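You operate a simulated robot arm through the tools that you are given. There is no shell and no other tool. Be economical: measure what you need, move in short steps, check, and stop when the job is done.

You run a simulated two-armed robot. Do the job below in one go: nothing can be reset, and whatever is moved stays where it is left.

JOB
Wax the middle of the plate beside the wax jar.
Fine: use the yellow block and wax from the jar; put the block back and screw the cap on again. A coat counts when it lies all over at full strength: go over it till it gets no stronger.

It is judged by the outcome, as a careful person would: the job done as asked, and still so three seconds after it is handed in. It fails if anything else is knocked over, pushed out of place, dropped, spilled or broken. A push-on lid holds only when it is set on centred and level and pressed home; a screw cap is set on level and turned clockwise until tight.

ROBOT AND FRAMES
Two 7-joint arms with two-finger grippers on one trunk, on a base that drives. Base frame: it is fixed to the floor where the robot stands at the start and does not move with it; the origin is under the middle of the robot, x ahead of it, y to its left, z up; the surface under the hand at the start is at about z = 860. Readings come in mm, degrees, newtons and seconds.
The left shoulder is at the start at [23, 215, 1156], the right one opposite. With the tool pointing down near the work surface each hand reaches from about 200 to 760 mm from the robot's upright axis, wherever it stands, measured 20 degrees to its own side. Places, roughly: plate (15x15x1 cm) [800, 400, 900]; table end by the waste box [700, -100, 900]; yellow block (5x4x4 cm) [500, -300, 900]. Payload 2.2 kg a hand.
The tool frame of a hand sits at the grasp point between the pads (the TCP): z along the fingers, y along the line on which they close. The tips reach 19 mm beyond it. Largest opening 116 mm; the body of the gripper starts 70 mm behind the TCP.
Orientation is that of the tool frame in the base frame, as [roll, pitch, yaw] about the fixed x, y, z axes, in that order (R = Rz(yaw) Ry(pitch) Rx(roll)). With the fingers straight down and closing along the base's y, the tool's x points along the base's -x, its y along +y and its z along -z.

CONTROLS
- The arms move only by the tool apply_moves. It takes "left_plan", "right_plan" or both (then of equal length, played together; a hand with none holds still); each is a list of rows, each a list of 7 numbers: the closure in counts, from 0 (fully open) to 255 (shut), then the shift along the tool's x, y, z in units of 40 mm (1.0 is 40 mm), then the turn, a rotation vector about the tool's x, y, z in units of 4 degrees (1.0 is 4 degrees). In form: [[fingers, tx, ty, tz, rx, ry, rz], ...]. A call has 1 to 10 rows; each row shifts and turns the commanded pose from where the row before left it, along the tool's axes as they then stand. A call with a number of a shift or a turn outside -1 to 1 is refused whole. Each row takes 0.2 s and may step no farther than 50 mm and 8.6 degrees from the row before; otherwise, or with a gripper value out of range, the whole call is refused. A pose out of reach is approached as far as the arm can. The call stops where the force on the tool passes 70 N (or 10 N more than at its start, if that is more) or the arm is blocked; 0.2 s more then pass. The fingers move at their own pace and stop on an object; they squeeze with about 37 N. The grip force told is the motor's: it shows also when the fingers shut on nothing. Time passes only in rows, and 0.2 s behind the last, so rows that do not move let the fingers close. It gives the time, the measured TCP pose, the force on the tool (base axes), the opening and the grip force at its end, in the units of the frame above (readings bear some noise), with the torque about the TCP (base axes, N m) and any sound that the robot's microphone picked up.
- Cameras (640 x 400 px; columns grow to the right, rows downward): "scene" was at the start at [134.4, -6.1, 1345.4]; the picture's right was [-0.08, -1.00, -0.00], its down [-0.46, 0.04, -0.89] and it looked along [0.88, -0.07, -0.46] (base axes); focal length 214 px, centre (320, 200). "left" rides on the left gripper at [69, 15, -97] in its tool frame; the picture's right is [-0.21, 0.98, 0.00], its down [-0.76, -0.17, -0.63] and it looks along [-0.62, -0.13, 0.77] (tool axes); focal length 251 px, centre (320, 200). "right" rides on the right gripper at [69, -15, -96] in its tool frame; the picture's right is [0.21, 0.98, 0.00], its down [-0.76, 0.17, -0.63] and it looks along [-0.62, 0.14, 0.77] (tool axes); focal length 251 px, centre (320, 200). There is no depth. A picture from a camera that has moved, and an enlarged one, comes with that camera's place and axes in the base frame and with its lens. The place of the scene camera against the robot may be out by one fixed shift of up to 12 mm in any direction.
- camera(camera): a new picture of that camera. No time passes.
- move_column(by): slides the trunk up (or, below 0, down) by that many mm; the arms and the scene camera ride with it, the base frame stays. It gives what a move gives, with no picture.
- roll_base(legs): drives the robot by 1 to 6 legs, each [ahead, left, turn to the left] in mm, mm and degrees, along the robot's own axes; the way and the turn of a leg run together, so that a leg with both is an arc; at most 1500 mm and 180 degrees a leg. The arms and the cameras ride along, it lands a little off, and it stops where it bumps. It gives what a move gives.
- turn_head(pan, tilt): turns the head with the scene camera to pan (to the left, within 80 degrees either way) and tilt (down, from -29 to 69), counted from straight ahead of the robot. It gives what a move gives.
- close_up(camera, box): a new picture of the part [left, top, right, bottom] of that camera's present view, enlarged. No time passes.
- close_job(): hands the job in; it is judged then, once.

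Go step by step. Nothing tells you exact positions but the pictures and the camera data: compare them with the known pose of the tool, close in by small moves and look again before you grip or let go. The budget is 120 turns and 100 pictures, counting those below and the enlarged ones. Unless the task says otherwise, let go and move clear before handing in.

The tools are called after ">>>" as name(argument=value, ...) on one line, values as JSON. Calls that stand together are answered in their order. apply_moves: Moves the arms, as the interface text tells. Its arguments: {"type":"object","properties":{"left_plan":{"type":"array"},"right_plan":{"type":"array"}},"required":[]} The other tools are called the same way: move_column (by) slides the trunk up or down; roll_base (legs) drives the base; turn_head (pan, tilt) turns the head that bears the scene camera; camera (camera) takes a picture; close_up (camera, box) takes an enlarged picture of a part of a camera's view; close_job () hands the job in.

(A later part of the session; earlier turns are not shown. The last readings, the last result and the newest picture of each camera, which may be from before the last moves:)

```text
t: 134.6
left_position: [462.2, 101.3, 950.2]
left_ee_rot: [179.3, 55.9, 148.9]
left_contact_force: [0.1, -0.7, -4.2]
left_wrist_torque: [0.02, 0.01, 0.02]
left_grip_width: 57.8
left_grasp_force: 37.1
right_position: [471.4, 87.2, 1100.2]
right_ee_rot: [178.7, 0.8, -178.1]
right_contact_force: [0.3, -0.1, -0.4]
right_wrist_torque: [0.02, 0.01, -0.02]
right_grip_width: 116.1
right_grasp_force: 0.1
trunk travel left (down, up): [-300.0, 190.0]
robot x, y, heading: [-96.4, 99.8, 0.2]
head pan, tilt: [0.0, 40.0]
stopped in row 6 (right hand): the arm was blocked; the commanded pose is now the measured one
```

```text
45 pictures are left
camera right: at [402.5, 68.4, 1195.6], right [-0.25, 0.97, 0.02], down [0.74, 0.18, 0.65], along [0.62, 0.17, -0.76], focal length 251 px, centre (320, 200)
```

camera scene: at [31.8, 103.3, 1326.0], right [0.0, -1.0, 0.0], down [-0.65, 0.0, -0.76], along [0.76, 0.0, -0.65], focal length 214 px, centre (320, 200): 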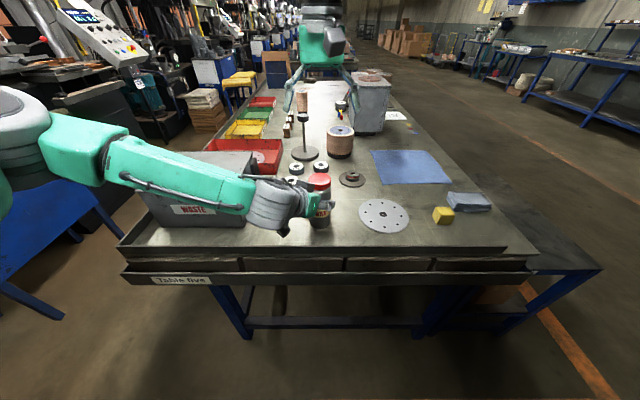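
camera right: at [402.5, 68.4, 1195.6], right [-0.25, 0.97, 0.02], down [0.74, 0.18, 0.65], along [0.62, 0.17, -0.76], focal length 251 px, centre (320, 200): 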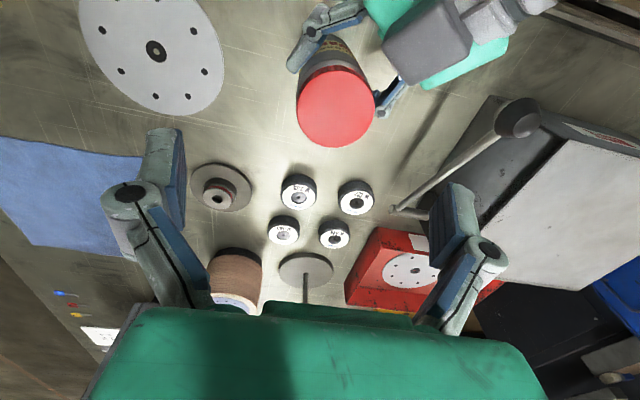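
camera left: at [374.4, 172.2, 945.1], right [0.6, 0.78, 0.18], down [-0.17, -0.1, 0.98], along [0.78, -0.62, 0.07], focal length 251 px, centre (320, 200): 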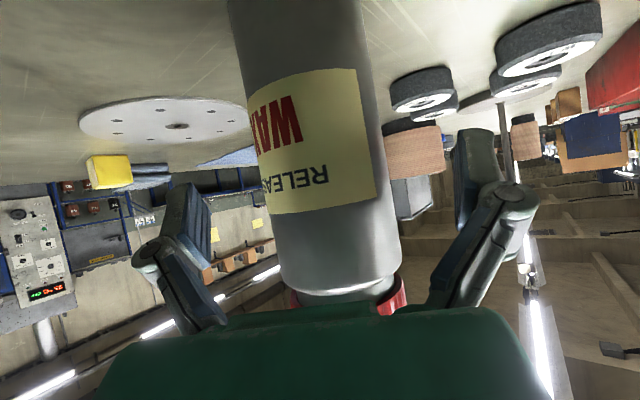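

>>> turn_head(pan=0, tilt=10)

>>> camera(camera="scene")

>>> camera(camera="left")

```text
t: 135.5
left_position: [462.2, 101.8, 951.1]
left_ee_rot: [179.4, 55.9, 148.9]
left_contact_force: [0.5, 0.8, -3.9]
left_wrist_torque: [0.0, 0.02, 0.02]
left_grip_width: 58.0
left_grasp_force: 37.4
right_position: [471.5, 89.9, 1101.7]
right_ee_rot: [178.6, 1.1, -178.1]
right_contact_force: [0.2, -1.1, 0.1]
right_wrist_torque: [-0.03, 0.0, 0.01]
right_grip_width: 116.0
right_grasp_force: 0.0
trunk travel left (down, up): [-300.0, 190.0]
robot x, y, heading: [-97.8, 100.0, -0.2]
head pan, tilt: [0.0, 10.0]
```

```text
44 pictures are left
camera scene: at [40.9, 102.7, 1373.4], right [0.0, -1.0, 0.0], down [-0.18, 0.0, -0.98], along [0.98, 0.0, -0.18], focal length 214 px, centre (320, 200)
```

scene: 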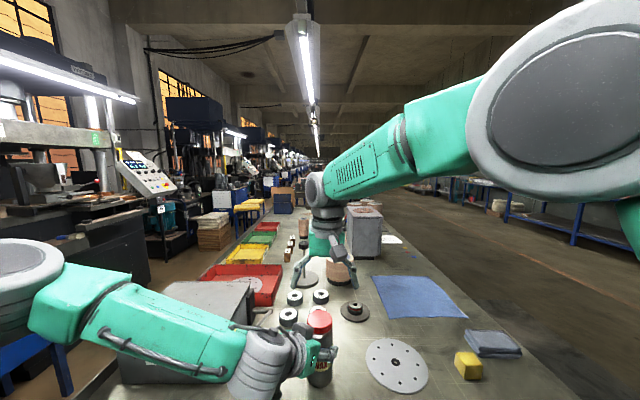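

```text
43 pictures are left
camera left: at [367.7, 174.1, 948.1], right [0.6, 0.78, 0.18], down [-0.18, -0.1, 0.98], along [0.78, -0.62, 0.08], focal length 251 px, centre (320, 200)
```

left: 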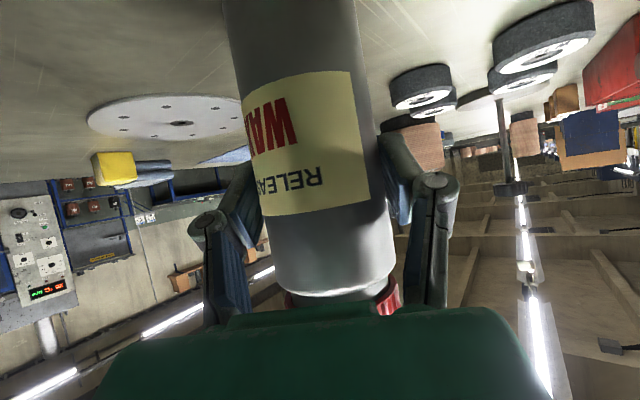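

The right arm strains against its own body when reaching this low, and that lifts the left hand with the jar slightly. A lower trunk should fix this, so I'll raise the right hand first and then set the jar down.

>>> apply_moves(right_plan=[[0, 0.3, -0.5, -0.5, 0, 0, 0], [0, 0.3, -0.6, -0.5, 0, 0, 0], [0, 0.3, -0.6, -0.5, 0, 0, 0], [0, 0.3, -0.6, -0.5, 0, 0, 0], [0, 0.3, -0.6, -0.5, 0, 0, 0], [0, 0.3, -0.6, -0.5, 0, 0, 0], [0, 0.3, -0.6, 0, 0, 0, 0], [0, 0.3, -0.6, 0, 0, 0, 0]])

>>> apply_moves(left_plan=[[255, 0, 0, 0, 0, 0, 0]])

```text
t: 137.3
left_position: [462.2, 100.4, 951.8]
left_ee_rot: [179.2, 56.1, 148.6]
left_contact_force: [0.1, -1.1, -3.8]
left_wrist_torque: [0.03, 0.02, 0.04]
left_grip_width: 57.9
left_grasp_force: 36.8
right_position: [379.2, -105.3, 1213.4]
right_ee_rot: [178.7, 1.0, -177.7]
right_contact_force: [-0.5, 0.3, 0.5]
right_wrist_torque: [0.03, -0.01, 0.0]
right_grip_width: 115.9
right_grasp_force: 0.1
trunk travel left (down, up): [-300.0, 190.0]
robot x, y, heading: [-94.1, 99.3, -0.1]
head pan, tilt: [0.0, 10.0]
```

```text
t: 137.7
left_position: [462.5, 101.9, 951.0]
left_ee_rot: [179.2, 56.0, 148.7]
left_contact_force: [-0.3, 0.2, -4.4]
left_wrist_torque: [0.06, 0.06, -0.02]
left_grip_width: 57.9
left_grasp_force: 36.8
right_position: [379.4, -105.1, 1214.1]
right_ee_rot: [178.8, 1.0, -177.8]
right_contact_force: [-0.5, -0.1, -0.1]
right_wrist_torque: [0.02, -0.04, 0.02]
right_grip_width: 115.8
right_grasp_force: 0.1
trunk travel left (down, up): [-300.0, 190.0]
robot x, y, heading: [-98.4, 103.3, -0.2]
head pan, tilt: [0.0, 10.0]
```

>>> apply_moves(left_plan=[[255, 0.02, 0.06, 0.14, 0, 0.1, 0], [255, 0.03, 0, 0.02, 0, 0, 0], [255, 0, 0, 0, 0, 0, 0]])

```text
t: 138.5
left_position: [466.6, 100.1, 947.0]
left_ee_rot: [179.3, 55.8, 148.8]
left_contact_force: [-0.4, -0.8, 4.2]
left_wrist_torque: [-0.23, 0.18, 0.02]
left_grip_width: 58.1
left_grasp_force: 37.2
right_position: [379.4, -105.4, 1213.8]
right_ee_rot: [178.9, 1.0, -178.0]
right_contact_force: [-0.1, -0.6, -0.1]
right_wrist_torque: [0.0, 0.01, -0.03]
right_grip_width: 115.9
right_grasp_force: 0.1
trunk travel left (down, up): [-300.0, 190.0]
robot x, y, heading: [-97.0, 101.4, -0.2]
head pan, tilt: [0.0, 10.0]
```

>>> apply_moves(left_plan=[[200, 0, 0, 0, 0, 0, 0], [0, 0, 0, 0, 0, 0, 0], [0, 0, 0, 0, 0, 0, 0], [0, 0.4, 0, -0.57, 0, 0, 0], [0, 0.4, 0, -0.57, 0, 0, 0], [0, -0.825, 0, -0.565, 0, 0, 0], [0, -0.825, 0, -0.565, 0, 0, 0], [0, -0.825, 0, -0.565, 0, 0, 0], [0, -0.825, 0, -0.565, 0, 0, 0], [0, -0.825, 0, -0.565, 0, 0, 0]])

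>>> apply_moves(left_plan=[[0, -0.825, 0, -0.565, 0, 0, 0], [0, -0.825, 0, -0.565, 0, 0, 0], [0, -0.825, 0, -0.565, 0, 0, 0], [0, -0.825, 0, -0.565, 0, 0, 0]], right_plan=[[0, 0, 0, -0.9, 0.3, -0.25, 0], [0, 0, 0, -0.9, 0, 0, 0], [0, 0, 0, 0, 0, 0, 0], [0, 0, 0, 0, 0, 0, 0]])

>>> move_column(by=-180)

>>> turn_head(pan=0, tilt=30)

>>> camera(camera="scene")

```text
t: 140.7
left_position: [414.6, 125.0, 1147.7]
left_ee_rot: [179.3, 55.6, 148.8]
left_contact_force: [0.1, -0.3, 0.5]
left_wrist_torque: [-0.02, 0.01, -0.01]
left_grip_width: 115.8
left_grasp_force: 0.1
right_position: [379.4, -104.2, 1214.1]
right_ee_rot: [178.8, 1.0, -177.9]
right_contact_force: [-0.4, -0.2, -2.2]
right_wrist_torque: [0.0, -0.01, 0.02]
right_grip_width: 116.1
right_grasp_force: 0.1
trunk travel left (down, up): [-300.0, 190.0]
robot x, y, heading: [-98.0, 99.3, 0.2]
head pan, tilt: [0.0, 10.0]
```

```text
t: 141.7
left_position: [415.2, 124.2, 1308.4]
left_ee_rot: [179.0, 55.7, 148.4]
left_contact_force: [-0.7, 0.1, 0.4]
left_wrist_torque: [0.02, 0.03, 0.06]
left_grip_width: 115.8
left_grasp_force: 0.0
right_position: [374.9, -106.3, 1287.7]
right_ee_rot: [-179.9, 2.1, -177.9]
right_contact_force: [-0.2, -0.1, -0.1]
right_wrist_torque: [0.01, -0.03, -0.01]
right_grip_width: 116.1
right_grasp_force: 0.1
trunk travel left (down, up): [-300.0, 190.0]
robot x, y, heading: [-97.1, 97.4, -0.0]
head pan, tilt: [0.0, 10.0]
```

```text
t: 143.7
left_position: [417.0, 126.7, 1125.9]
left_ee_rot: [179.2, 55.6, 148.8]
left_contact_force: [-0.2, -0.1, -0.2]
left_wrist_torque: [0.04, 0.02, -0.01]
left_grip_width: 115.8
left_grasp_force: 0.1
right_position: [378.2, -105.3, 1106.6]
right_ee_rot: [-179.9, 2.0, -177.9]
right_contact_force: [0.4, -0.3, -0.3]
right_wrist_torque: [0.01, -0.02, 0.01]
right_grip_width: 115.9
right_grasp_force: 0.1
trunk travel left (down, up): [-120.0, 370.0]
robot x, y, heading: [-100.4, 99.3, -0.1]
head pan, tilt: [0.0, 10.0]
```

```text
t: 144.5
left_position: [417.5, 125.9, 1125.2]
left_ee_rot: [179.2, 55.6, 148.8]
left_contact_force: [0.7, 0.2, -0.2]
left_wrist_torque: [0.0, -0.01, 0.02]
left_grip_width: 115.8
left_grasp_force: 0.0
right_position: [375.9, -105.0, 1106.3]
right_ee_rot: [-179.8, 2.0, -177.9]
right_contact_force: [-0.6, 0.5, -0.1]
right_wrist_torque: [0.01, 0.01, 0.03]
right_grip_width: 116.1
right_grasp_force: 0.0
trunk travel left (down, up): [-120.0, 370.0]
robot x, y, heading: [-99.0, 97.4, 0.2]
head pan, tilt: [0.0, 30.0]
```

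```text
42 pictures are left
camera scene: at [35.0, 101.2, 1161.5], right [0.0, -1.0, 0.0], down [-0.5, 0.0, -0.86], along [0.86, 0.0, -0.5], focal length 214 px, centre (320, 200)
```

scene: 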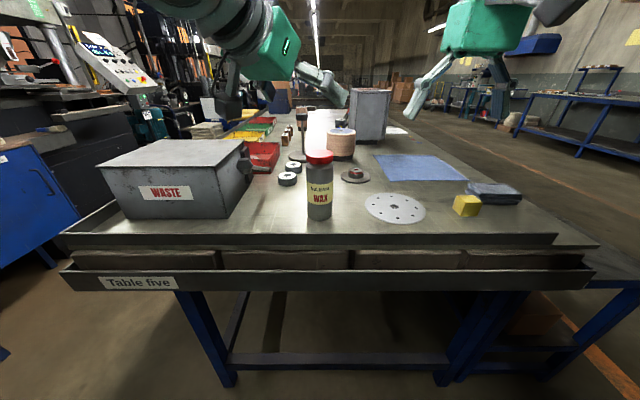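

>>> apply_moves(left_plan=[[0, 0.825, 0, 0.565, 0, 0, 0], [0, 0.825, 0, 0.565, 0, 0, 0], [0, 0.825, 0, 0.565, 0, 0, 0], [0, 0.825, 0, 0.565, 0, 0, 0], [0, 0.4, 0.08, 0.27, 0, 0, 0], [0, -0.385, 0, 0.56, 0, 0, 0], [0, -0.385, 0, 0.56, 0, 0, 0], [0, 0, 0, 0, 0, 0, 0]])

>>> camera(camera="left")

```text
t: 146.3
left_position: [465.6, 105.6, 950.7]
left_ee_rot: [179.5, 55.7, 149.1]
left_contact_force: [0.0, 0.7, -0.4]
left_wrist_torque: [0.0, -0.02, -0.01]
left_grip_width: 116.3
left_grasp_force: 0.3
left hand out of reach, approached as far as the arm can: row 2
right_position: [377.1, -99.8, 1106.3]
right_ee_rot: [-179.8, 2.2, -177.7]
right_contact_force: [0.7, 0.0, -0.6]
right_wrist_torque: [0.04, -0.02, -0.01]
right_grip_width: 115.9
right_grasp_force: 0.1
trunk travel left (down, up): [-120.0, 370.0]
robot x, y, heading: [-97.4, 97.7, -0.1]
head pan, tilt: [0.0, 30.0]
```

```text
41 pictures are left
camera left: at [371.0, 178.8, 948.7], right [0.6, 0.78, 0.18], down [-0.17, -0.1, 0.98], along [0.78, -0.62, 0.07], focal length 251 px, centre (320, 200)
```

left: 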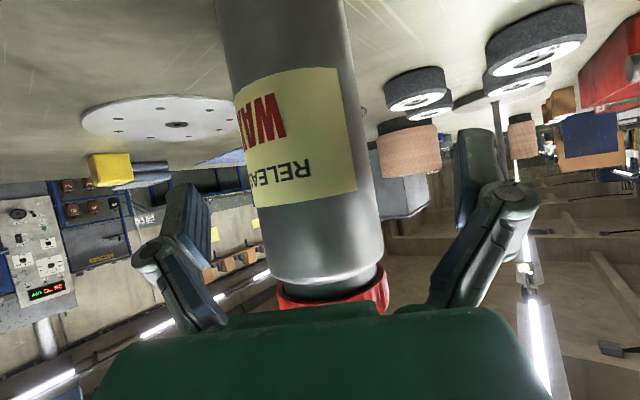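

>>> apply_moves(left_plan=[[0, 0.02, -0.14, 0.12, 0, 0, 0], [100, 0, 0, 0, 0, 0, 0], [255, 0, 0, 0, 0, 0, 0], [255, 0, 0, 0, 0, 0, 0], [255, 0, 0, 0, 0, 0, 0]])

>>> apply_moves(right_plan=[[0, 0, 0.2, -0.9, 0, 0.5, 0], [0, -0.3, 0.65, -0.3, 0, 0, 0], [0, -0.35, 0.65, 0, 0, 0, 0], [0, -0.35, 0.65, 0, 0, 0, 0], [0, -0.35, 0.65, 0, 0, 0, 0], [0, -0.35, 0.65, 0, 0, 0, 0], [0, -0.35, 0.65, 0, 0, 0, 0], [0, -0.3, 0.65, 0, 0, 0, 0], [0, 0, 0.3, 0, 0, 0, 0], [0, 0, 0, 0, 0, 0, 0]])

>>> camera(camera="right")

```text
t: 147.5
left_position: [465.9, 97.0, 947.3]
left_ee_rot: [179.1, 55.6, 148.8]
left_contact_force: [-1.0, 1.6, 2.9]
left_wrist_torque: [0.01, 0.15, -0.07]
left_grip_width: 57.5
left_grasp_force: 36.9
right_position: [376.6, -104.6, 1106.4]
right_ee_rot: [-179.8, 2.0, -178.0]
right_contact_force: [0.2, 0.8, -0.3]
right_wrist_torque: [-0.02, -0.01, 0.01]
right_grip_width: 116.0
right_grasp_force: 0.1
trunk travel left (down, up): [-120.0, 370.0]
robot x, y, heading: [-94.3, 98.6, -0.1]
head pan, tilt: [0.0, 30.0]
```

```text
t: 149.7
left_position: [466.4, 95.9, 947.3]
left_ee_rot: [179.3, 55.7, 148.9]
left_contact_force: [-0.9, 2.0, 2.2]
left_wrist_torque: [0.05, 0.1, -0.04]
left_grip_width: 57.4
left_grasp_force: 37.3
right_position: [452.4, 68.5, 1154.5]
right_ee_rot: [179.6, 0.0, -178.3]
right_contact_force: [-0.9, 0.5, 0.2]
right_wrist_torque: [0.03, 0.04, -0.02]
right_grip_width: 116.2
right_grasp_force: 0.1
right hand out of reach, approached as far as the arm can: row 8
trunk travel left (down, up): [-120.0, 370.0]
robot x, y, heading: [-103.0, 96.9, -0.1]
head pan, tilt: [0.0, 30.0]
```

```text
40 pictures are left
camera right: at [384.6, 52.0, 1252.1], right [-0.24, 0.97, 0.0], down [0.75, 0.19, 0.63], along [0.61, 0.16, -0.77], focal length 251 px, centre (320, 200)
```

right: 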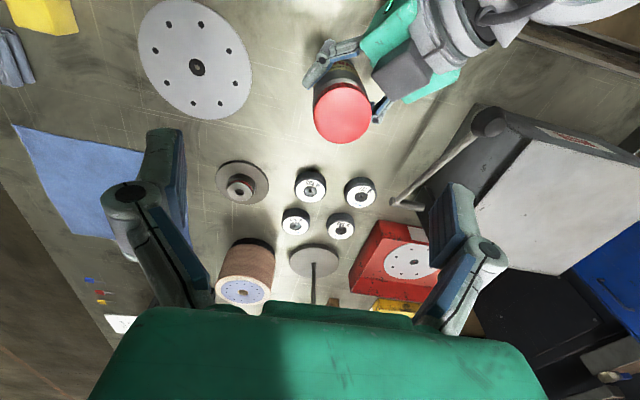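

>>> apply_moves(right_plan=[[0, 0, 0, 0.8, 0, 0, 0], [0, -0.2, 0.3, 0.8, 0, 0, 0], [0, -0.25, 0.45, 0.4, 0, 0, 0], [0, 0, 0, 0, 0, 0, 0]])

>>> camera(camera="right")

```text
t: 150.7
left_position: [466.2, 96.9, 946.7]
left_ee_rot: [179.3, 55.6, 148.9]
left_contact_force: [-1.0, 1.8, 1.1]
left_wrist_torque: [-0.03, 0.12, 0.0]
left_grip_width: 57.3
left_grasp_force: 37.1
right_position: [478.7, 84.0, 1082.5]
right_ee_rot: [178.4, -0.1, -179.7]
right_contact_force: [0.2, -0.5, 0.4]
right_wrist_torque: [0.01, -0.02, -0.01]
right_grip_width: 116.0
right_grasp_force: 0.0
trunk travel left (down, up): [-120.0, 370.0]
robot x, y, heading: [-97.0, 98.5, -0.2]
head pan, tilt: [0.0, 30.0]
```

```text
39 pictures are left
camera right: at [411.4, 67.6, 1178.1], right [-0.22, 0.98, 0.03], down [0.76, 0.15, 0.64], along [0.62, 0.16, -0.77], focal length 251 px, centre (320, 200)
```

right: 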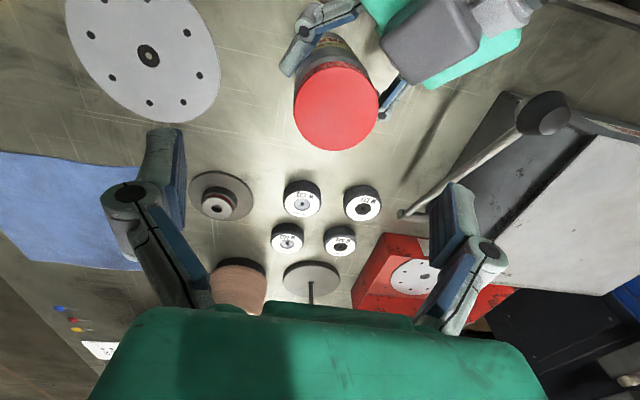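

>>> apply_moves(right_plan=[[0, 0.2, 0.15, 0.4, 0.4, 0, 0], [0, 0.15, 0.13, 0.4, 0, 0, 0], [0, 0, 0, 0, 0, 0, 0]])

>>> camera(camera="right")

```text
t: 151.7
left_position: [463.3, 96.4, 948.5]
left_ee_rot: [179.1, 55.6, 148.8]
left_contact_force: [0.1, 0.1, -1.0]
left_wrist_torque: [0.01, 0.06, -0.02]
left_grip_width: 57.8
left_grasp_force: 36.8
right_position: [472.5, 82.4, 1008.3]
right_ee_rot: [178.9, -4.9, 178.9]
right_contact_force: [-0.6, -0.8, 0.1]
right_wrist_torque: [0.03, 0.01, -0.01]
right_grip_width: 116.0
right_grasp_force: 0.0
trunk travel left (down, up): [-120.0, 370.0]
robot x, y, heading: [-97.1, 97.5, 0.1]
head pan, tilt: [0.0, 30.0]
stopped in row 3 (right hand): the arm was blocked; the commanded pose is now the measured one
```

```text
38 pictures are left
camera right: at [412.5, 66.7, 1110.5], right [-0.19, 0.98, 0.04], down [0.81, 0.14, 0.57], along [0.55, 0.14, -0.82], focal length 251 px, centre (320, 200)
```

right: 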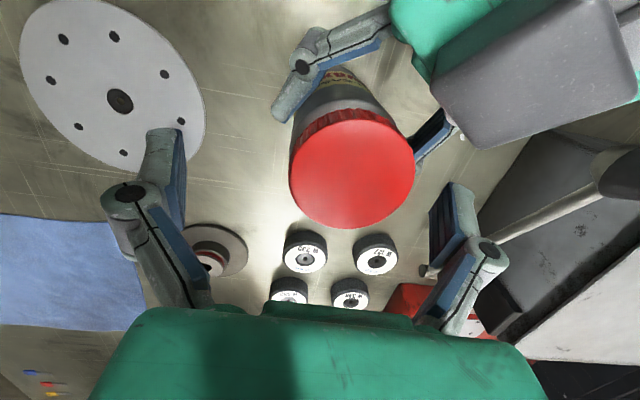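

I think the right wrist is at its twist limit: the hand must turn clockwise relative to the forearm when reaching left. Turning the hand counter-clockwise should relieve it, so I'll lift and rotate.

>>> apply_moves(right_plan=[[0, 0, 0, -0.7, 0, 0, -0.5], [0, 0, 0, -0.7, 0, 0, -1], [0, 0, 0, 0, 0.25, -1, -1], [0, 0, 0, 0, 0, 0, -1], [0, 0, 0, 0, 0, 0, -1], [0, 0, 0, 0, 0, 0, -1], [0, 0, 0, 0, 0, 0, -1], [0, 0, 0, 0, 0, 0, -1], [0, 0, 0, 0, 0, 0, -1], [0, 0, 0, 0, 0, 0, -1]])

>>> apply_moves(right_plan=[[0, 0, 0, 0, 0, 0, 0]])

>>> camera(camera="right")

```text
t: 153.9
left_position: [463.1, 96.7, 948.9]
left_ee_rot: [179.0, 55.8, 148.6]
left_contact_force: [-0.1, 0.1, -3.6]
left_wrist_torque: [0.01, 0.0, 0.0]
left_grip_width: 57.8
left_grasp_force: 36.5
right_position: [473.4, 87.8, 1067.4]
right_ee_rot: [179.5, 0.2, -142.5]
right_contact_force: [0.2, -0.5, -0.2]
right_wrist_torque: [-0.01, -0.02, 0.01]
right_grip_width: 115.7
right_grasp_force: 0.0
trunk travel left (down, up): [-120.0, 370.0]
robot x, y, heading: [-101.3, 96.3, -0.2]
head pan, tilt: [0.0, 30.0]
```

```text
t: 154.3
left_position: [463.0, 97.0, 949.6]
left_ee_rot: [179.0, 55.8, 148.6]
left_contact_force: [0.2, -0.7, -3.9]
left_wrist_torque: [0.0, -0.02, 0.01]
left_grip_width: 57.4
left_grasp_force: 36.5
right_position: [473.7, 86.6, 1066.5]
right_ee_rot: [179.5, 0.1, -142.6]
right_contact_force: [0.4, -0.2, -0.2]
right_wrist_torque: [0.02, -0.01, -0.01]
right_grip_width: 116.0
right_grasp_force: 0.0
trunk travel left (down, up): [-120.0, 370.0]
robot x, y, heading: [-99.8, 98.9, -0.0]
head pan, tilt: [0.0, 30.0]
```

```text
37 pictures are left
camera right: at [429.7, 32.2, 1163.7], right [-0.76, 0.65, 0.01], down [0.5, 0.59, 0.64], along [0.4, 0.49, -0.77], focal length 251 px, centre (320, 200)
```

right: 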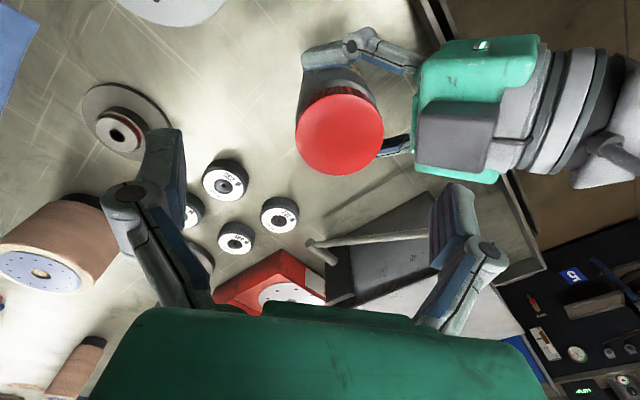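

>>> apply_moves(left_plan=[[255, 0.05, 0, 0.034, 0, 0, 0], [255, 0.03, 0, 0.02, 0, 0, 0], [255, 0, 0, 0, 0, 0, 0]], right_plan=[[0, 0.1, 0.31, 0, 0, 0, 0], [0, 0, 0, 0.3, 0, 0, 0], [0, 0, 0, 0, 0, 0, 0]])

>>> camera(camera="right")

```text
t: 155.1
left_position: [463.4, 97.1, 947.2]
left_ee_rot: [179.2, 55.9, 148.7]
left_contact_force: [-2.4, 1.9, 10.6]
left_wrist_torque: [-0.14, 0.22, 0.0]
left_grip_width: 57.8
left_grasp_force: 37.2
right_position: [462.1, 91.6, 1056.5]
right_ee_rot: [179.2, 0.3, -142.9]
right_contact_force: [2.4, -0.6, 1.5]
right_wrist_torque: [0.04, 0.05, -0.05]
right_grip_width: 114.8
right_grasp_force: 0.0
trunk travel left (down, up): [-120.0, 370.0]
robot x, y, heading: [-97.0, 95.7, -0.2]
head pan, tilt: [0.0, 30.0]
```

```text
36 pictures are left
camera right: at [418.7, 36.6, 1153.0], right [-0.76, 0.65, 0.01], down [0.51, 0.58, 0.64], along [0.41, 0.49, -0.77], focal length 251 px, centre (320, 200)
```

right: 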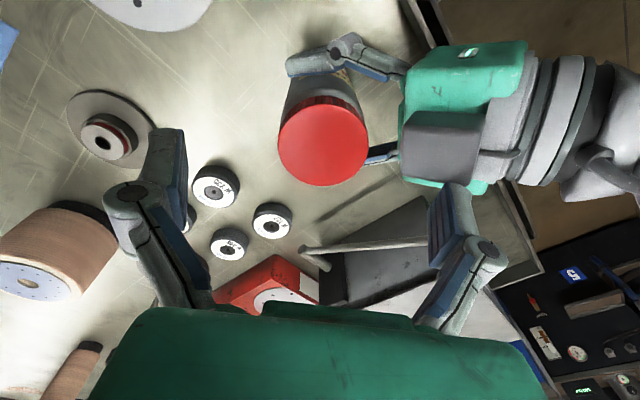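

Centred over the cap, but one wide-open finger grazes the left gripper. I'll raise a little, narrow the opening to about 74 mm, then descend.

>>> apply_moves(right_plan=[[95, 0, 0, -0.3, 0, 0, 0], [95, 0, 0, 0, 0, 0, 0], [95, 0, 0, 0, 0, 0, 0]])

>>> camera(camera="right")

```text
t: 155.9
left_position: [461.9, 97.2, 947.6]
left_ee_rot: [179.0, 56.1, 148.7]
left_contact_force: [3.3, 0.7, 19.0]
left_wrist_torque: [-0.12, 0.31, 0.01]
left_grip_width: 57.5
left_grasp_force: 37.0
right_position: [462.8, 89.8, 1069.1]
right_ee_rot: [179.2, 0.3, -142.9]
right_contact_force: [1.0, -1.0, -0.8]
right_wrist_torque: [-0.01, 0.03, -0.01]
right_grip_width: 72.9
right_grasp_force: 0.1
trunk travel left (down, up): [-120.0, 370.0]
robot x, y, heading: [-99.0, 96.1, 0.1]
head pan, tilt: [0.0, 30.0]
```

```text
35 pictures are left
camera right: at [419.4, 35.2, 1165.4], right [-0.76, 0.65, 0.01], down [0.51, 0.58, 0.64], along [0.41, 0.49, -0.77], focal length 251 px, centre (320, 200)
```

right: 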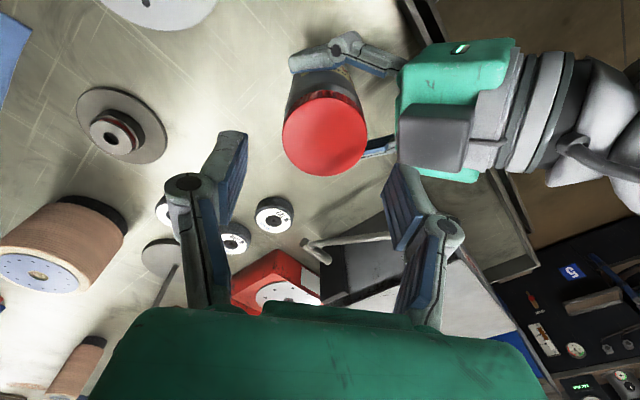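

>>> apply_moves(left_plan=[[255, -0.03, 0, -0.02, 0, 0, 0], [255, 0, 0, 0, 0, 0, 0], [255, 0, 0, 0, 0, 0, 0], [255, 0, 0, 0, 0, 0, 0]], right_plan=[[95, 0.04, 0.05, 0.3, 0.2, 0, 0], [95, 0, 0, 0.5, 0, 0, 0], [95, 0, 0, 0.5, 0, 0, 0], [95, 0, 0, 0, 0, 0, 0]])

>>> camera(camera="right")

>>> close_up(camera="scene", box=[240, 80, 400, 240])

```text
t: 156.9
left_position: [460.2, 95.7, 946.2]
left_ee_rot: [179.2, 55.8, 148.6]
left_contact_force: [-15.5, 3.6, 3.3]
left_wrist_torque: [0.01, -0.96, 0.34]
left_grip_width: 57.5
left_grasp_force: 36.6
right_position: [461.3, 92.6, 1015.6]
right_ee_rot: [179.9, 0.4, -142.9]
right_contact_force: [11.2, -0.4, 7.2]
right_wrist_torque: [0.17, 0.4, -0.31]
right_grip_width: 85.8
right_grasp_force: 0.1
trunk travel left (down, up): [-120.0, 370.0]
robot x, y, heading: [-101.2, 97.7, 0.0]
head pan, tilt: [0.0, 30.0]
```

```text
34 pictures are left
camera right: at [415.0, 38.2, 1111.9], right [-0.76, 0.65, 0.0], down [0.5, 0.58, 0.64], along [0.42, 0.48, -0.77], focal length 251 px, centre (320, 200)
```

right: 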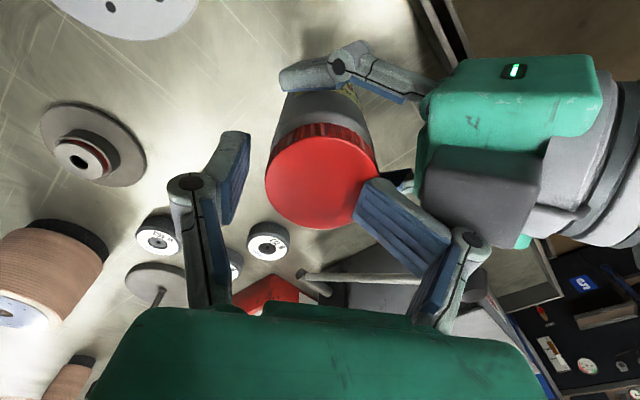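

```text
2.50 times, centred on (320, 160) of scene
camera zoom: at [33.9, 103.4, 1161.5], right [0.0, -1.0, 0.0], down [-0.5, 0.0, -0.86], along [0.86, 0.0, -0.5], focal length 536 px, centre (320, 300)
```

zoom: 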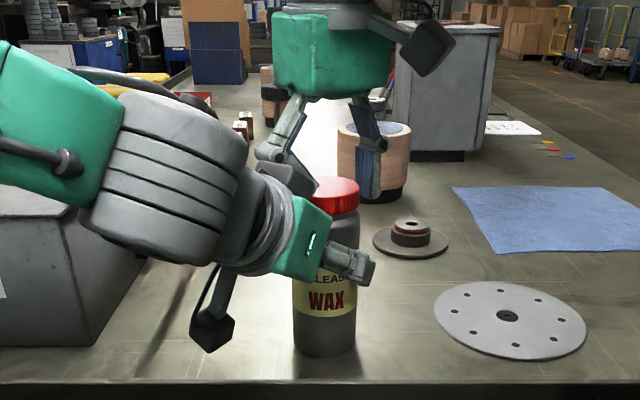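

The right finger knuckle is bumping the left gripper's housing. I'll raise the right hand, turn it, and regrip the jar about 30 mm lower with the left hand for clearance.

>>> apply_moves(right_plan=[[95, 0, 0, -0.8, 0, 0, 0], [95, 0, 0, -0.8, 0, 0, 0], [95, 0, 0, -0.5, 0, 0, 0], [0, 0, 0, 0, 0, 0, 0]])

>>> apply_moves(left_plan=[[200, 0, 0, 0, 0, 0, 0], [0, 0, 0, 0, 0, 0, 0], [0, 0, 0, 0, 0, 0, 0], [0, 0.31, 0.07, 0.212, 0, 0, 0], [0, 0.31, 0, 0.212, 0, 0, 0], [0, 0, 0, 0, 0, 0, 0]])

>>> camera(camera="left")

```text
t: 157.9
left_position: [463.3, 96.3, 946.3]
left_ee_rot: [179.2, 55.7, 148.7]
left_contact_force: [0.9, -0.1, -4.0]
left_wrist_torque: [-0.02, -0.01, 0.0]
left_grip_width: 57.6
left_grasp_force: 36.8
right_position: [465.5, 83.4, 1103.5]
right_ee_rot: [179.5, 0.5, -143.5]
right_contact_force: [0.9, 1.1, -0.2]
right_wrist_torque: [0.03, -0.01, 0.01]
right_grip_width: 115.9
right_grasp_force: 0.1
trunk travel left (down, up): [-120.0, 370.0]
robot x, y, heading: [-99.3, 101.7, 0.1]
head pan, tilt: [0.0, 30.0]
```

```text
t: 159.3
left_position: [465.8, 100.9, 917.7]
left_ee_rot: [179.1, 55.7, 148.6]
left_contact_force: [-0.4, 0.9, -0.3]
left_wrist_torque: [-0.02, -0.02, 0.01]
left_grip_width: 115.9
left_grasp_force: 0.2
right_position: [465.8, 84.0, 1100.5]
right_ee_rot: [179.5, 0.4, -143.7]
right_contact_force: [-0.1, -0.2, -0.6]
right_wrist_torque: [0.01, -0.03, -0.02]
right_grip_width: 116.1
right_grasp_force: 0.0
trunk travel left (down, up): [-120.0, 370.0]
robot x, y, heading: [-98.1, 99.6, -0.2]
head pan, tilt: [0.0, 30.0]
```

```text
32 pictures are left
camera left: at [371.3, 172.0, 915.3], right [0.6, 0.78, 0.19], down [-0.17, -0.1, 0.98], along [0.78, -0.62, 0.07], focal length 251 px, centre (320, 200)
```

left: 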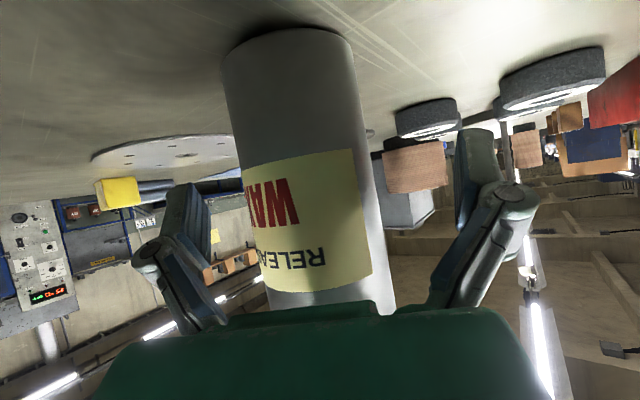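

>>> apply_moves(left_plan=[[0, 0, -0.12, 0.03, 0, 0, 0], [0, 0, 0, 0, 0, 0, 0], [100, 0, 0, 0, 0, 0, 0], [255, 0, 0, 0, 0, 0, 0], [255, 0, 0, 0, 0, 0, 0], [255, 0, 0, 0, 0, 0, 0], [255, 0, 0, 0, 0, 0, 0], [255, 0, 0, 0, 0, 0, 0], [255, 0, 0, 0, 0, 0, 0], [255, 0, 0, 0, 0, 0, 0]], right_plan=[[95, 0, 0, 0, 0, 0, -1], [95, 0, 0, 0, 0, 0, -1], [95, 0, 0, 0, 0, 0, -1], [95, 0, 0, 0, 0, 0, -1], [95, 0, 0, 0, 0, 0, -1], [95, 0, 0, 0, 0, 0, -1], [95, 0, 0, 0, 0, 0, -1], [95, 0, 0, 0, 0, 0, -1], [95, 0, 0, 0, 0, 0, -1], [95, 0, 0, 0, 0, 0, -1]])

>>> apply_moves(right_plan=[[95, 0, 0, 0, 0, 0, -1], [95, 0, 0, 0, 0, 0, -1], [95, 0, 0, 0, 0, 0, -1], [95, 0, 0, 0, 0, 0, -1], [95, 0, 0, 0, 0, 0, -1], [95, 0, 0, 0, 0, 0, -1], [95, 0, 0, 0, 0, 0, -1], [95, 0, 0, 0, 0, 0, 0]])

>>> camera(camera="right")

```text
t: 161.5
left_position: [463.5, 96.3, 916.4]
left_ee_rot: [179.0, 55.8, 148.8]
left_contact_force: [0.7, 0.1, 0.5]
left_wrist_torque: [0.07, -0.14, -0.03]
left_grip_width: 57.4
left_grasp_force: 37.3
right_position: [463.3, 92.3, 1098.7]
right_ee_rot: [179.9, 0.2, -102.8]
right_contact_force: [0.0, -0.6, 0.4]
right_wrist_torque: [-0.02, -0.02, 0.0]
right_grip_width: 72.6
right_grasp_force: 0.0
trunk travel left (down, up): [-120.0, 370.0]
robot x, y, heading: [-97.9, 95.3, -0.1]
head pan, tilt: [0.0, 30.0]
```

```text
t: 163.3
left_position: [464.4, 95.2, 917.0]
left_ee_rot: [179.2, 55.8, 148.7]
left_contact_force: [1.0, -0.6, 0.4]
left_wrist_torque: [-0.06, 0.06, 0.02]
left_grip_width: 57.2
left_grasp_force: 36.7
right_position: [458.9, 96.2, 1099.3]
right_ee_rot: [-179.9, -0.2, -74.5]
right_contact_force: [-0.3, -0.1, 0.1]
right_wrist_torque: [-0.02, 0.01, -0.02]
right_grip_width: 72.7
right_grasp_force: 0.0
trunk travel left (down, up): [-120.0, 370.0]
robot x, y, heading: [-98.0, 102.9, -0.1]
head pan, tilt: [0.0, 30.0]
```

```text
31 pictures are left
camera right: at [493.7, 33.9, 1196.9], right [-0.88, -0.47, 0.0], down [-0.36, 0.69, 0.63], along [-0.29, 0.56, -0.78], focal length 251 px, centre (320, 200)
```

right: 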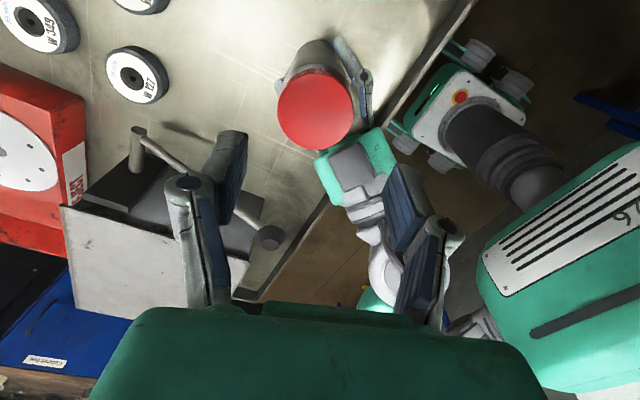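

>>> apply_moves(right_plan=[[95, 0.1, -0.157, 0.4, 0, 0, 0], [95, 0, 0, 0.5, 0, 0, 0], [95, 0, 0, 0.5, 0, 0, 0], [95, 0, 0, 0, 0, 0, 0]])

>>> camera(camera="right")

```text
t: 164.3
left_position: [462.8, 94.9, 915.9]
left_ee_rot: [179.2, 55.7, 148.6]
left_contact_force: [0.1, 0.2, 1.3]
left_wrist_torque: [-0.02, 0.03, 0.04]
left_grip_width: 57.2
left_grasp_force: 36.6
right_position: [466.4, 91.6, 1042.3]
right_ee_rot: [-179.8, -0.3, -74.6]
right_contact_force: [-0.5, -0.5, 0.1]
right_wrist_torque: [-0.02, 0.01, -0.03]
right_grip_width: 72.6
right_grasp_force: 0.1
trunk travel left (down, up): [-120.0, 370.0]
robot x, y, heading: [-98.3, 95.9, -0.1]
head pan, tilt: [0.0, 30.0]
```

```text
30 pictures are left
camera right: at [501.8, 30.4, 1138.9], right [-0.88, -0.47, 0.0], down [-0.36, 0.69, 0.63], along [-0.29, 0.56, -0.78], focal length 251 px, centre (320, 200)
```

right: 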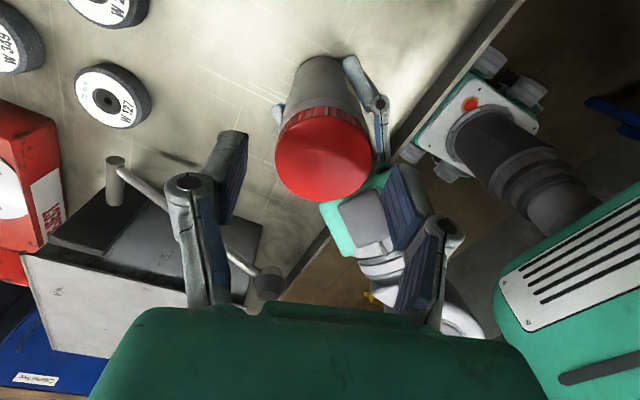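

>>> apply_moves(right_plan=[[95, 0.06, -0.04, 0.34, 0, 0, 0], [95, 0, 0, 0.34, 0, 0, 0], [95, 0, 0, 0, 0, 0, 0]])

>>> camera(camera="right")

```text
t: 165.1
left_position: [465.0, 94.4, 917.2]
left_ee_rot: [179.1, 55.8, 148.7]
left_contact_force: [-1.1, 0.0, 0.4]
left_wrist_torque: [-0.02, 0.01, -0.02]
left_grip_width: 56.9
left_grasp_force: 36.9
right_position: [471.2, 90.3, 1014.8]
right_ee_rot: [-179.9, -0.2, -74.6]
right_contact_force: [0.3, 0.5, 0.0]
right_wrist_torque: [-0.02, 0.03, 0.02]
right_grip_width: 72.9
right_grasp_force: 0.0
trunk travel left (down, up): [-120.0, 370.0]
robot x, y, heading: [-100.6, 94.5, -0.1]
head pan, tilt: [0.0, 30.0]
```

```text
29 pictures are left
camera right: at [504.6, 28.7, 1111.3], right [-0.88, -0.47, 0.0], down [-0.36, 0.69, 0.63], along [-0.29, 0.56, -0.78], focal length 251 px, centre (320, 200)
```

right: 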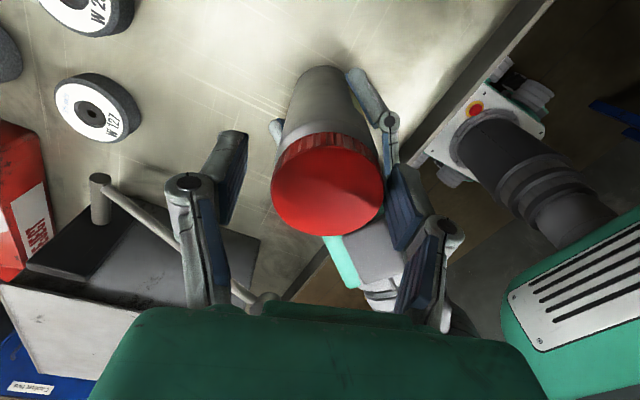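

The cap is centred between the fingers. I'll close on it.

>>> apply_moves(right_plan=[[95, 0, 0.07, 0.02, 0, 0, 0], [255, 0, 0, 0, 0, 0, 0], [255, 0, 0, 0, 0, 0, 0], [255, 0, 0, 0, 0, 0, 0]])

>>> apply_moves(right_plan=[[255, 0, 0, 0, 0, 0, -1], [255, 0, 0, 0, 0, 0, -1], [255, 0, 0, 0, 0, 0, -1], [255, 0, 0, 0, 0, 0, -1], [255, 0, 0, 0, 0, 0, -1]])

```text
t: 166.1
left_position: [465.8, 95.4, 917.6]
left_ee_rot: [179.0, 55.7, 148.9]
left_contact_force: [13.8, 2.5, -0.8]
left_wrist_torque: [-0.1, 0.75, 0.0]
left_grip_width: 57.2
left_grasp_force: 37.0
right_position: [466.3, 90.1, 1014.1]
right_ee_rot: [179.9, -0.3, -74.6]
right_contact_force: [-13.1, -1.9, 1.2]
right_wrist_torque: [-0.05, 0.44, 0.1]
right_grip_width: 53.5
right_grasp_force: 36.8
trunk travel left (down, up): [-120.0, 370.0]
robot x, y, heading: [-96.8, 100.8, -0.3]
head pan, tilt: [0.0, 30.0]
```

```text
t: 167.3
left_position: [463.2, 94.0, 915.6]
left_ee_rot: [179.1, 55.9, 148.6]
left_contact_force: [-1.0, 2.8, 0.6]
left_wrist_torque: [0.08, -0.52, 0.08]
left_grip_width: 57.2
left_grasp_force: 36.8
right_position: [467.2, 88.8, 1014.6]
right_ee_rot: [-179.9, -0.3, -54.6]
right_contact_force: [2.7, 0.1, 2.9]
right_wrist_torque: [0.04, -0.05, -0.06]
right_grip_width: 53.1
right_grasp_force: 37.0
trunk travel left (down, up): [-120.0, 370.0]
robot x, y, heading: [-99.4, 99.1, -0.1]
head pan, tilt: [0.0, 30.0]
```

>>> apply_moves(right_plan=[[255, 0, 0, 0, 0, 0, -1], [255, 0, 0, 0, 0, 0, -1], [255, 0, 0, 0, 0, 0, -1], [255, 0, 0, 0, 0, 0, -1], [255, 0, 0, 0, 0, 0, -1], [255, 0, 0, 0, 0, 0, -1], [255, 0, 0, 0, 0, 0, -1], [255, 0, 0, 0, 0, 0, -1], [255, 0, 0, 0, 0, 0, -1], [255, 0, 0, 0, 0, 0, -1]])

>>> camera(camera="left")

```text
t: 169.5
left_position: [463.0, 93.7, 916.9]
left_ee_rot: [179.2, 55.8, 148.4]
left_contact_force: [-15.2, -16.7, 0.2]
left_wrist_torque: [0.4, -0.24, -0.02]
left_grip_width: 57.3
left_grasp_force: 36.9
right_position: [467.8, 90.8, 1015.6]
right_ee_rot: [-180.0, -0.3, -14.5]
right_contact_force: [12.4, 16.1, 2.4]
right_wrist_torque: [0.91, -0.74, -0.15]
right_grip_width: 53.0
right_grasp_force: 37.1
trunk travel left (down, up): [-120.0, 370.0]
robot x, y, heading: [-100.3, 98.3, -0.2]
head pan, tilt: [0.0, 30.0]
```

```text
28 pictures are left
camera left: at [368.5, 166.1, 914.4], right [0.6, 0.78, 0.19], down [-0.17, -0.1, 0.98], along [0.78, -0.62, 0.07], focal length 251 px, centre (320, 200)
```

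left: 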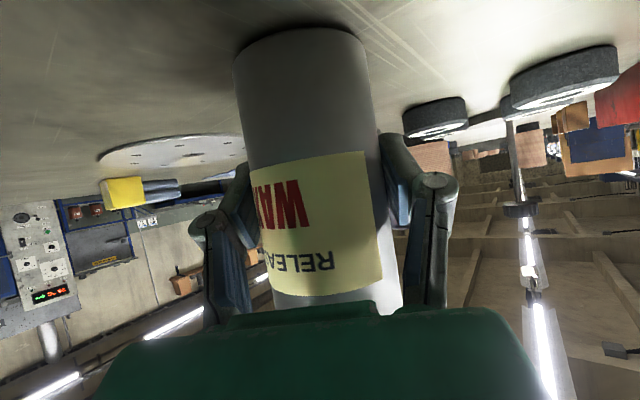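

>>> apply_moves(right_plan=[[255, 0, 0, -0.002, 0, 0, -1], [255, 0, 0, -0.002, 0, 0, -1], [255, 0, 0, -0.002, 0, 0, -1], [255, 0, 0, -0.002, 0, 0, -1], [255, 0, 0, -0.002, 0, 0, -1], [255, 0, 0, -0.002, 0, 0, -1], [255, 0, 0, -0.002, 0, 0, -1], [255, 0, 0, -0.002, 0, 0, -1], [255, 0, 0, -0.002, 0, 0, -1], [255, 0, 0, -0.002, 0, 0, -1]])

>>> apply_moves(right_plan=[[255, 0, 0, -0.002, 0, 0, -1], [255, 0, 0, -0.002, 0, 0, -1], [255, 0, 0, -0.002, 0, 0, -1], [255, 0, 0, -0.002, 0, 0, -1], [255, 0, 0, -0.002, 0, 0, -1], [255, 0, 0, -0.002, 0, 0, -1], [255, 0, 0, -0.002, 0, 0, -1], [255, 0, 0, -0.002, 0, 0, -1], [255, 0, 0, -0.002, 0, 0, -1], [255, 0, 0, -0.002, 0, 0, -1]])

```text
t: 171.7
left_position: [463.8, 93.1, 917.1]
left_ee_rot: [179.2, 55.8, 148.5]
left_contact_force: [-1.5, -35.6, 0.3]
left_wrist_torque: [1.88, -0.15, 0.14]
left_grip_width: 57.8
left_grasp_force: 37.0
right_position: [466.4, 91.5, 1015.9]
right_ee_rot: [180.0, -0.4, 25.5]
right_contact_force: [3.2, 33.2, 8.6]
right_wrist_torque: [0.94, -0.15, -0.2]
right_grip_width: 52.5
right_grasp_force: 37.3
trunk travel left (down, up): [-120.0, 370.0]
robot x, y, heading: [-100.2, 99.4, -0.1]
head pan, tilt: [0.0, 30.0]
```

```text
t: 173.3
left_position: [457.2, 95.2, 917.0]
left_ee_rot: [178.4, 55.8, 147.7]
left_contact_force: [-2.5, 0.9, 1.3]
left_wrist_torque: [-0.02, -0.42, -0.12]
left_grip_width: 58.1
left_grasp_force: 36.7
right_position: [456.8, 92.4, 1014.4]
right_ee_rot: [178.7, -1.1, 50.9]
right_contact_force: [2.0, -1.5, 3.2]
right_wrist_torque: [-0.33, 0.39, 0.1]
right_grip_width: 52.4
right_grasp_force: 37.3
right hand out of reach, approached as far as the arm can: row 6, 7, 8
trunk travel left (down, up): [-120.0, 370.0]
robot x, y, heading: [-97.8, 101.2, -0.2]
head pan, tilt: [0.0, 30.0]
stopped in row 8 (right hand): the force on the tool passed its limit at 80 N (the readings are from after the stop); the commanded pose is now the measured one
```

The jar doesn't turn and the cap does, about 125° so far. I'll open, rotate back and regrip.

>>> apply_moves(right_plan=[[200, 0, 0, 0, 0, 0, 0], [95, 0, 0, 0, 0, 0, 0], [95, 0, 0, 0, 0.25, 0.25, 1], [95, 0, 0, 0, 0, 0, 1], [95, 0, 0, 0, 0, 0, 1], [95, 0, 0, 0, 0, 0, 1], [95, 0, 0, 0, 0, 0, 1], [95, 0, 0, 0, 0, 0, 1], [95, 0, 0, 0, 0, 0, 1], [95, 0, 0, 0, 0, 0, 1]])

>>> apply_moves(right_plan=[[95, 0, 0, 0, 0, 0, 1], [95, 0, 0, 0, 0, 0, 1], [95, 0, 0, 0, 0, 0, 1], [95, 0, 0, 0, 0, 0, 1], [95, 0, 0, 0, 0, 0, 1], [95, 0, 0, 0, 0, 0, 1], [95, 0, 0, 0, 0, 0, 1], [95, 0, 0, 0, 0, 0, 1], [95, 0, 0, 0, 0, 0, 1], [95, 0, 0, 0, 0, 0, 1]])

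>>> apply_moves(right_plan=[[95, 0, 0, 0, 0, 0, 1], [95, 0, 0, 0, 0, 0, 1], [95, 0, 0, 0, 0, 0, 1], [95, 0, 0, 0, 0, 0, 1], [95, 0, 0, 0, 0, 0, 1], [95, 0, 0, 0, 0, 0, 1], [95, 0, 0, 0, 0, 0, 1], [95, 0, 0, 0, 0, 0, 1], [95, 0, 0, 0, 0, 0, 1], [95, 0, 0, 0, 0, 0, 1]])

>>> camera(camera="right")

```text
t: 175.5
left_position: [459.5, 93.8, 917.6]
left_ee_rot: [178.5, 55.7, 147.7]
left_contact_force: [1.2, -0.3, -4.5]
left_wrist_torque: [0.01, 0.04, -0.01]
left_grip_width: 57.4
left_grasp_force: 37.0
right_position: [456.9, 94.2, 1013.9]
right_ee_rot: [-179.1, -2.0, 18.7]
right_contact_force: [0.1, 0.1, 0.3]
right_wrist_torque: [0.0, 0.02, -0.03]
right_grip_width: 73.9
right_grasp_force: 0.5
trunk travel left (down, up): [-120.0, 370.0]
robot x, y, heading: [-99.9, 101.9, -0.3]
head pan, tilt: [0.0, 30.0]
```

```text
t: 177.7
left_position: [458.3, 94.8, 917.3]
left_ee_rot: [178.6, 55.7, 147.8]
left_contact_force: [-0.7, -0.1, -4.1]
left_wrist_torque: [0.02, 0.01, 0.03]
left_grip_width: 57.5
left_grasp_force: 36.7
right_position: [456.7, 94.1, 1015.4]
right_ee_rot: [-178.1, -0.9, -21.2]
right_contact_force: [-0.2, 0.1, 0.1]
right_wrist_torque: [-0.01, -0.02, -0.03]
right_grip_width: 73.0
right_grasp_force: 0.2
trunk travel left (down, up): [-120.0, 370.0]
robot x, y, heading: [-98.3, 97.1, -0.2]
head pan, tilt: [0.0, 30.0]
```

```text
t: 179.9
left_position: [459.7, 94.9, 916.3]
left_ee_rot: [178.5, 55.7, 147.8]
left_contact_force: [0.0, -0.2, -3.5]
left_wrist_torque: [0.0, 0.02, 0.0]
left_grip_width: 57.0
left_grasp_force: 37.5
right_position: [456.0, 94.0, 1015.1]
right_ee_rot: [-177.9, 0.5, -61.2]
right_contact_force: [0.0, 0.1, -0.6]
right_wrist_torque: [0.04, -0.02, 0.0]
right_grip_width: 72.7
right_grasp_force: 0.1
trunk travel left (down, up): [-120.0, 370.0]
robot x, y, heading: [-101.0, 100.7, -0.4]
head pan, tilt: [0.0, 30.0]
```

```text
27 pictures are left
camera right: at [502.4, 38.3, 1111.7], right [-0.75, -0.66, -0.04], down [-0.53, 0.57, 0.63], along [-0.4, 0.5, -0.77], focal length 251 px, centre (320, 200)
```

right: 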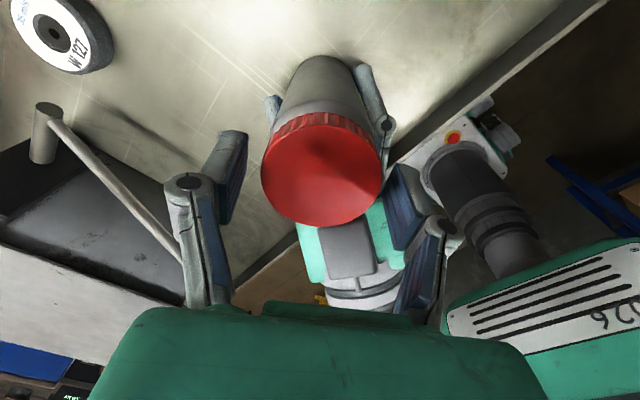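

>>> apply_moves(right_plan=[[95, 0.1, 0, 0, -0.5, 0, 0], [255, 0, 0, 0, 0, 0, 0], [255, 0, 0, 0, 0, 0, 0], [255, 0, 0, 0, 0, 0, -1], [255, 0, 0, 0, 0, 0, -1], [255, 0, 0, 0, 0, 0, -1], [255, 0, 0, 0, 0, 0, -1], [255, 0, 0, 0, 0, 0, -1], [255, 0, 0, 0, 0, 0, -1], [255, 0, 0, 0, 0, 0, -1]])

>>> apply_moves(right_plan=[[255, 0, 0, -0.002, 0, 0, -1], [255, 0, 0, -0.002, 0, 0, -1], [255, 0, 0, -0.002, 0, 0, -1], [255, 0, 0, -0.002, 0, 0, -1], [255, 0, 0, -0.002, 0, 0, -1], [255, 0, 0, -0.002, 0, 0, -1], [255, 0, 0, -0.002, 0, 0, -1], [255, 0, 0, -0.002, 0, 0, -1], [255, 0, 0, -0.002, 0, 0, -1], [255, 0, 0, -0.002, 0, 0, -1]])

>>> apply_moves(right_plan=[[255, 0, 0, -0.002, 0, 0, -1], [255, 0, 0, -0.002, 0, 0, -1], [255, 0, 0, -0.002, 0, 0, -1], [255, 0, 0, -0.002, 0, 0, -1], [255, 0, 0, -0.002, 0, 0, -1], [255, 0, 0, -0.002, 0, 0, -1], [255, 0, 0, -0.002, 0, 0, -1], [255, 0, 0, -0.002, 0, 0, -1]])

```text
t: 182.1
left_position: [459.1, 93.7, 916.3]
left_ee_rot: [178.5, 55.6, 147.7]
left_contact_force: [-2.1, -3.3, -5.5]
left_wrist_torque: [0.28, 0.03, 0.0]
left_grip_width: 57.3
left_grasp_force: 36.9
right_position: [459.5, 89.7, 1014.6]
right_ee_rot: [-179.7, 0.4, -33.1]
right_contact_force: [1.9, 2.5, 0.9]
right_wrist_torque: [0.06, -0.16, -0.01]
right_grip_width: 52.3
right_grasp_force: 37.0
trunk travel left (down, up): [-120.0, 370.0]
robot x, y, heading: [-99.0, 102.7, -0.1]
head pan, tilt: [0.0, 30.0]
```

```text
t: 184.3
left_position: [457.8, 93.5, 917.2]
left_ee_rot: [178.4, 55.8, 147.7]
left_contact_force: [-15.0, -9.4, -1.1]
left_wrist_torque: [0.63, -0.67, 0.01]
left_grip_width: 57.2
left_grasp_force: 37.0
right_position: [458.8, 91.4, 1016.8]
right_ee_rot: [-179.4, 0.2, 6.8]
right_contact_force: [15.3, 11.1, -2.7]
right_wrist_torque: [0.37, -0.79, -0.04]
right_grip_width: 52.4
right_grasp_force: 36.8
trunk travel left (down, up): [-120.0, 370.0]
robot x, y, heading: [-99.6, 100.6, 0.0]
head pan, tilt: [0.0, 30.0]
```

```text
t: 186.1
left_position: [460.3, 93.9, 916.7]
left_ee_rot: [178.5, 55.7, 147.7]
left_contact_force: [-8.1, -14.3, -2.2]
left_wrist_torque: [0.94, -0.15, -0.01]
left_grip_width: 57.3
left_grasp_force: 37.1
right_position: [460.3, 90.2, 1016.5]
right_ee_rot: [-179.5, -0.2, 39.0]
right_contact_force: [9.0, 13.4, -2.2]
right_wrist_torque: [0.4, -0.62, -0.03]
right_grip_width: 52.1
right_grasp_force: 36.7
trunk travel left (down, up): [-120.0, 370.0]
robot x, y, heading: [-100.6, 100.8, 0.3]
head pan, tilt: [0.0, 30.0]
```

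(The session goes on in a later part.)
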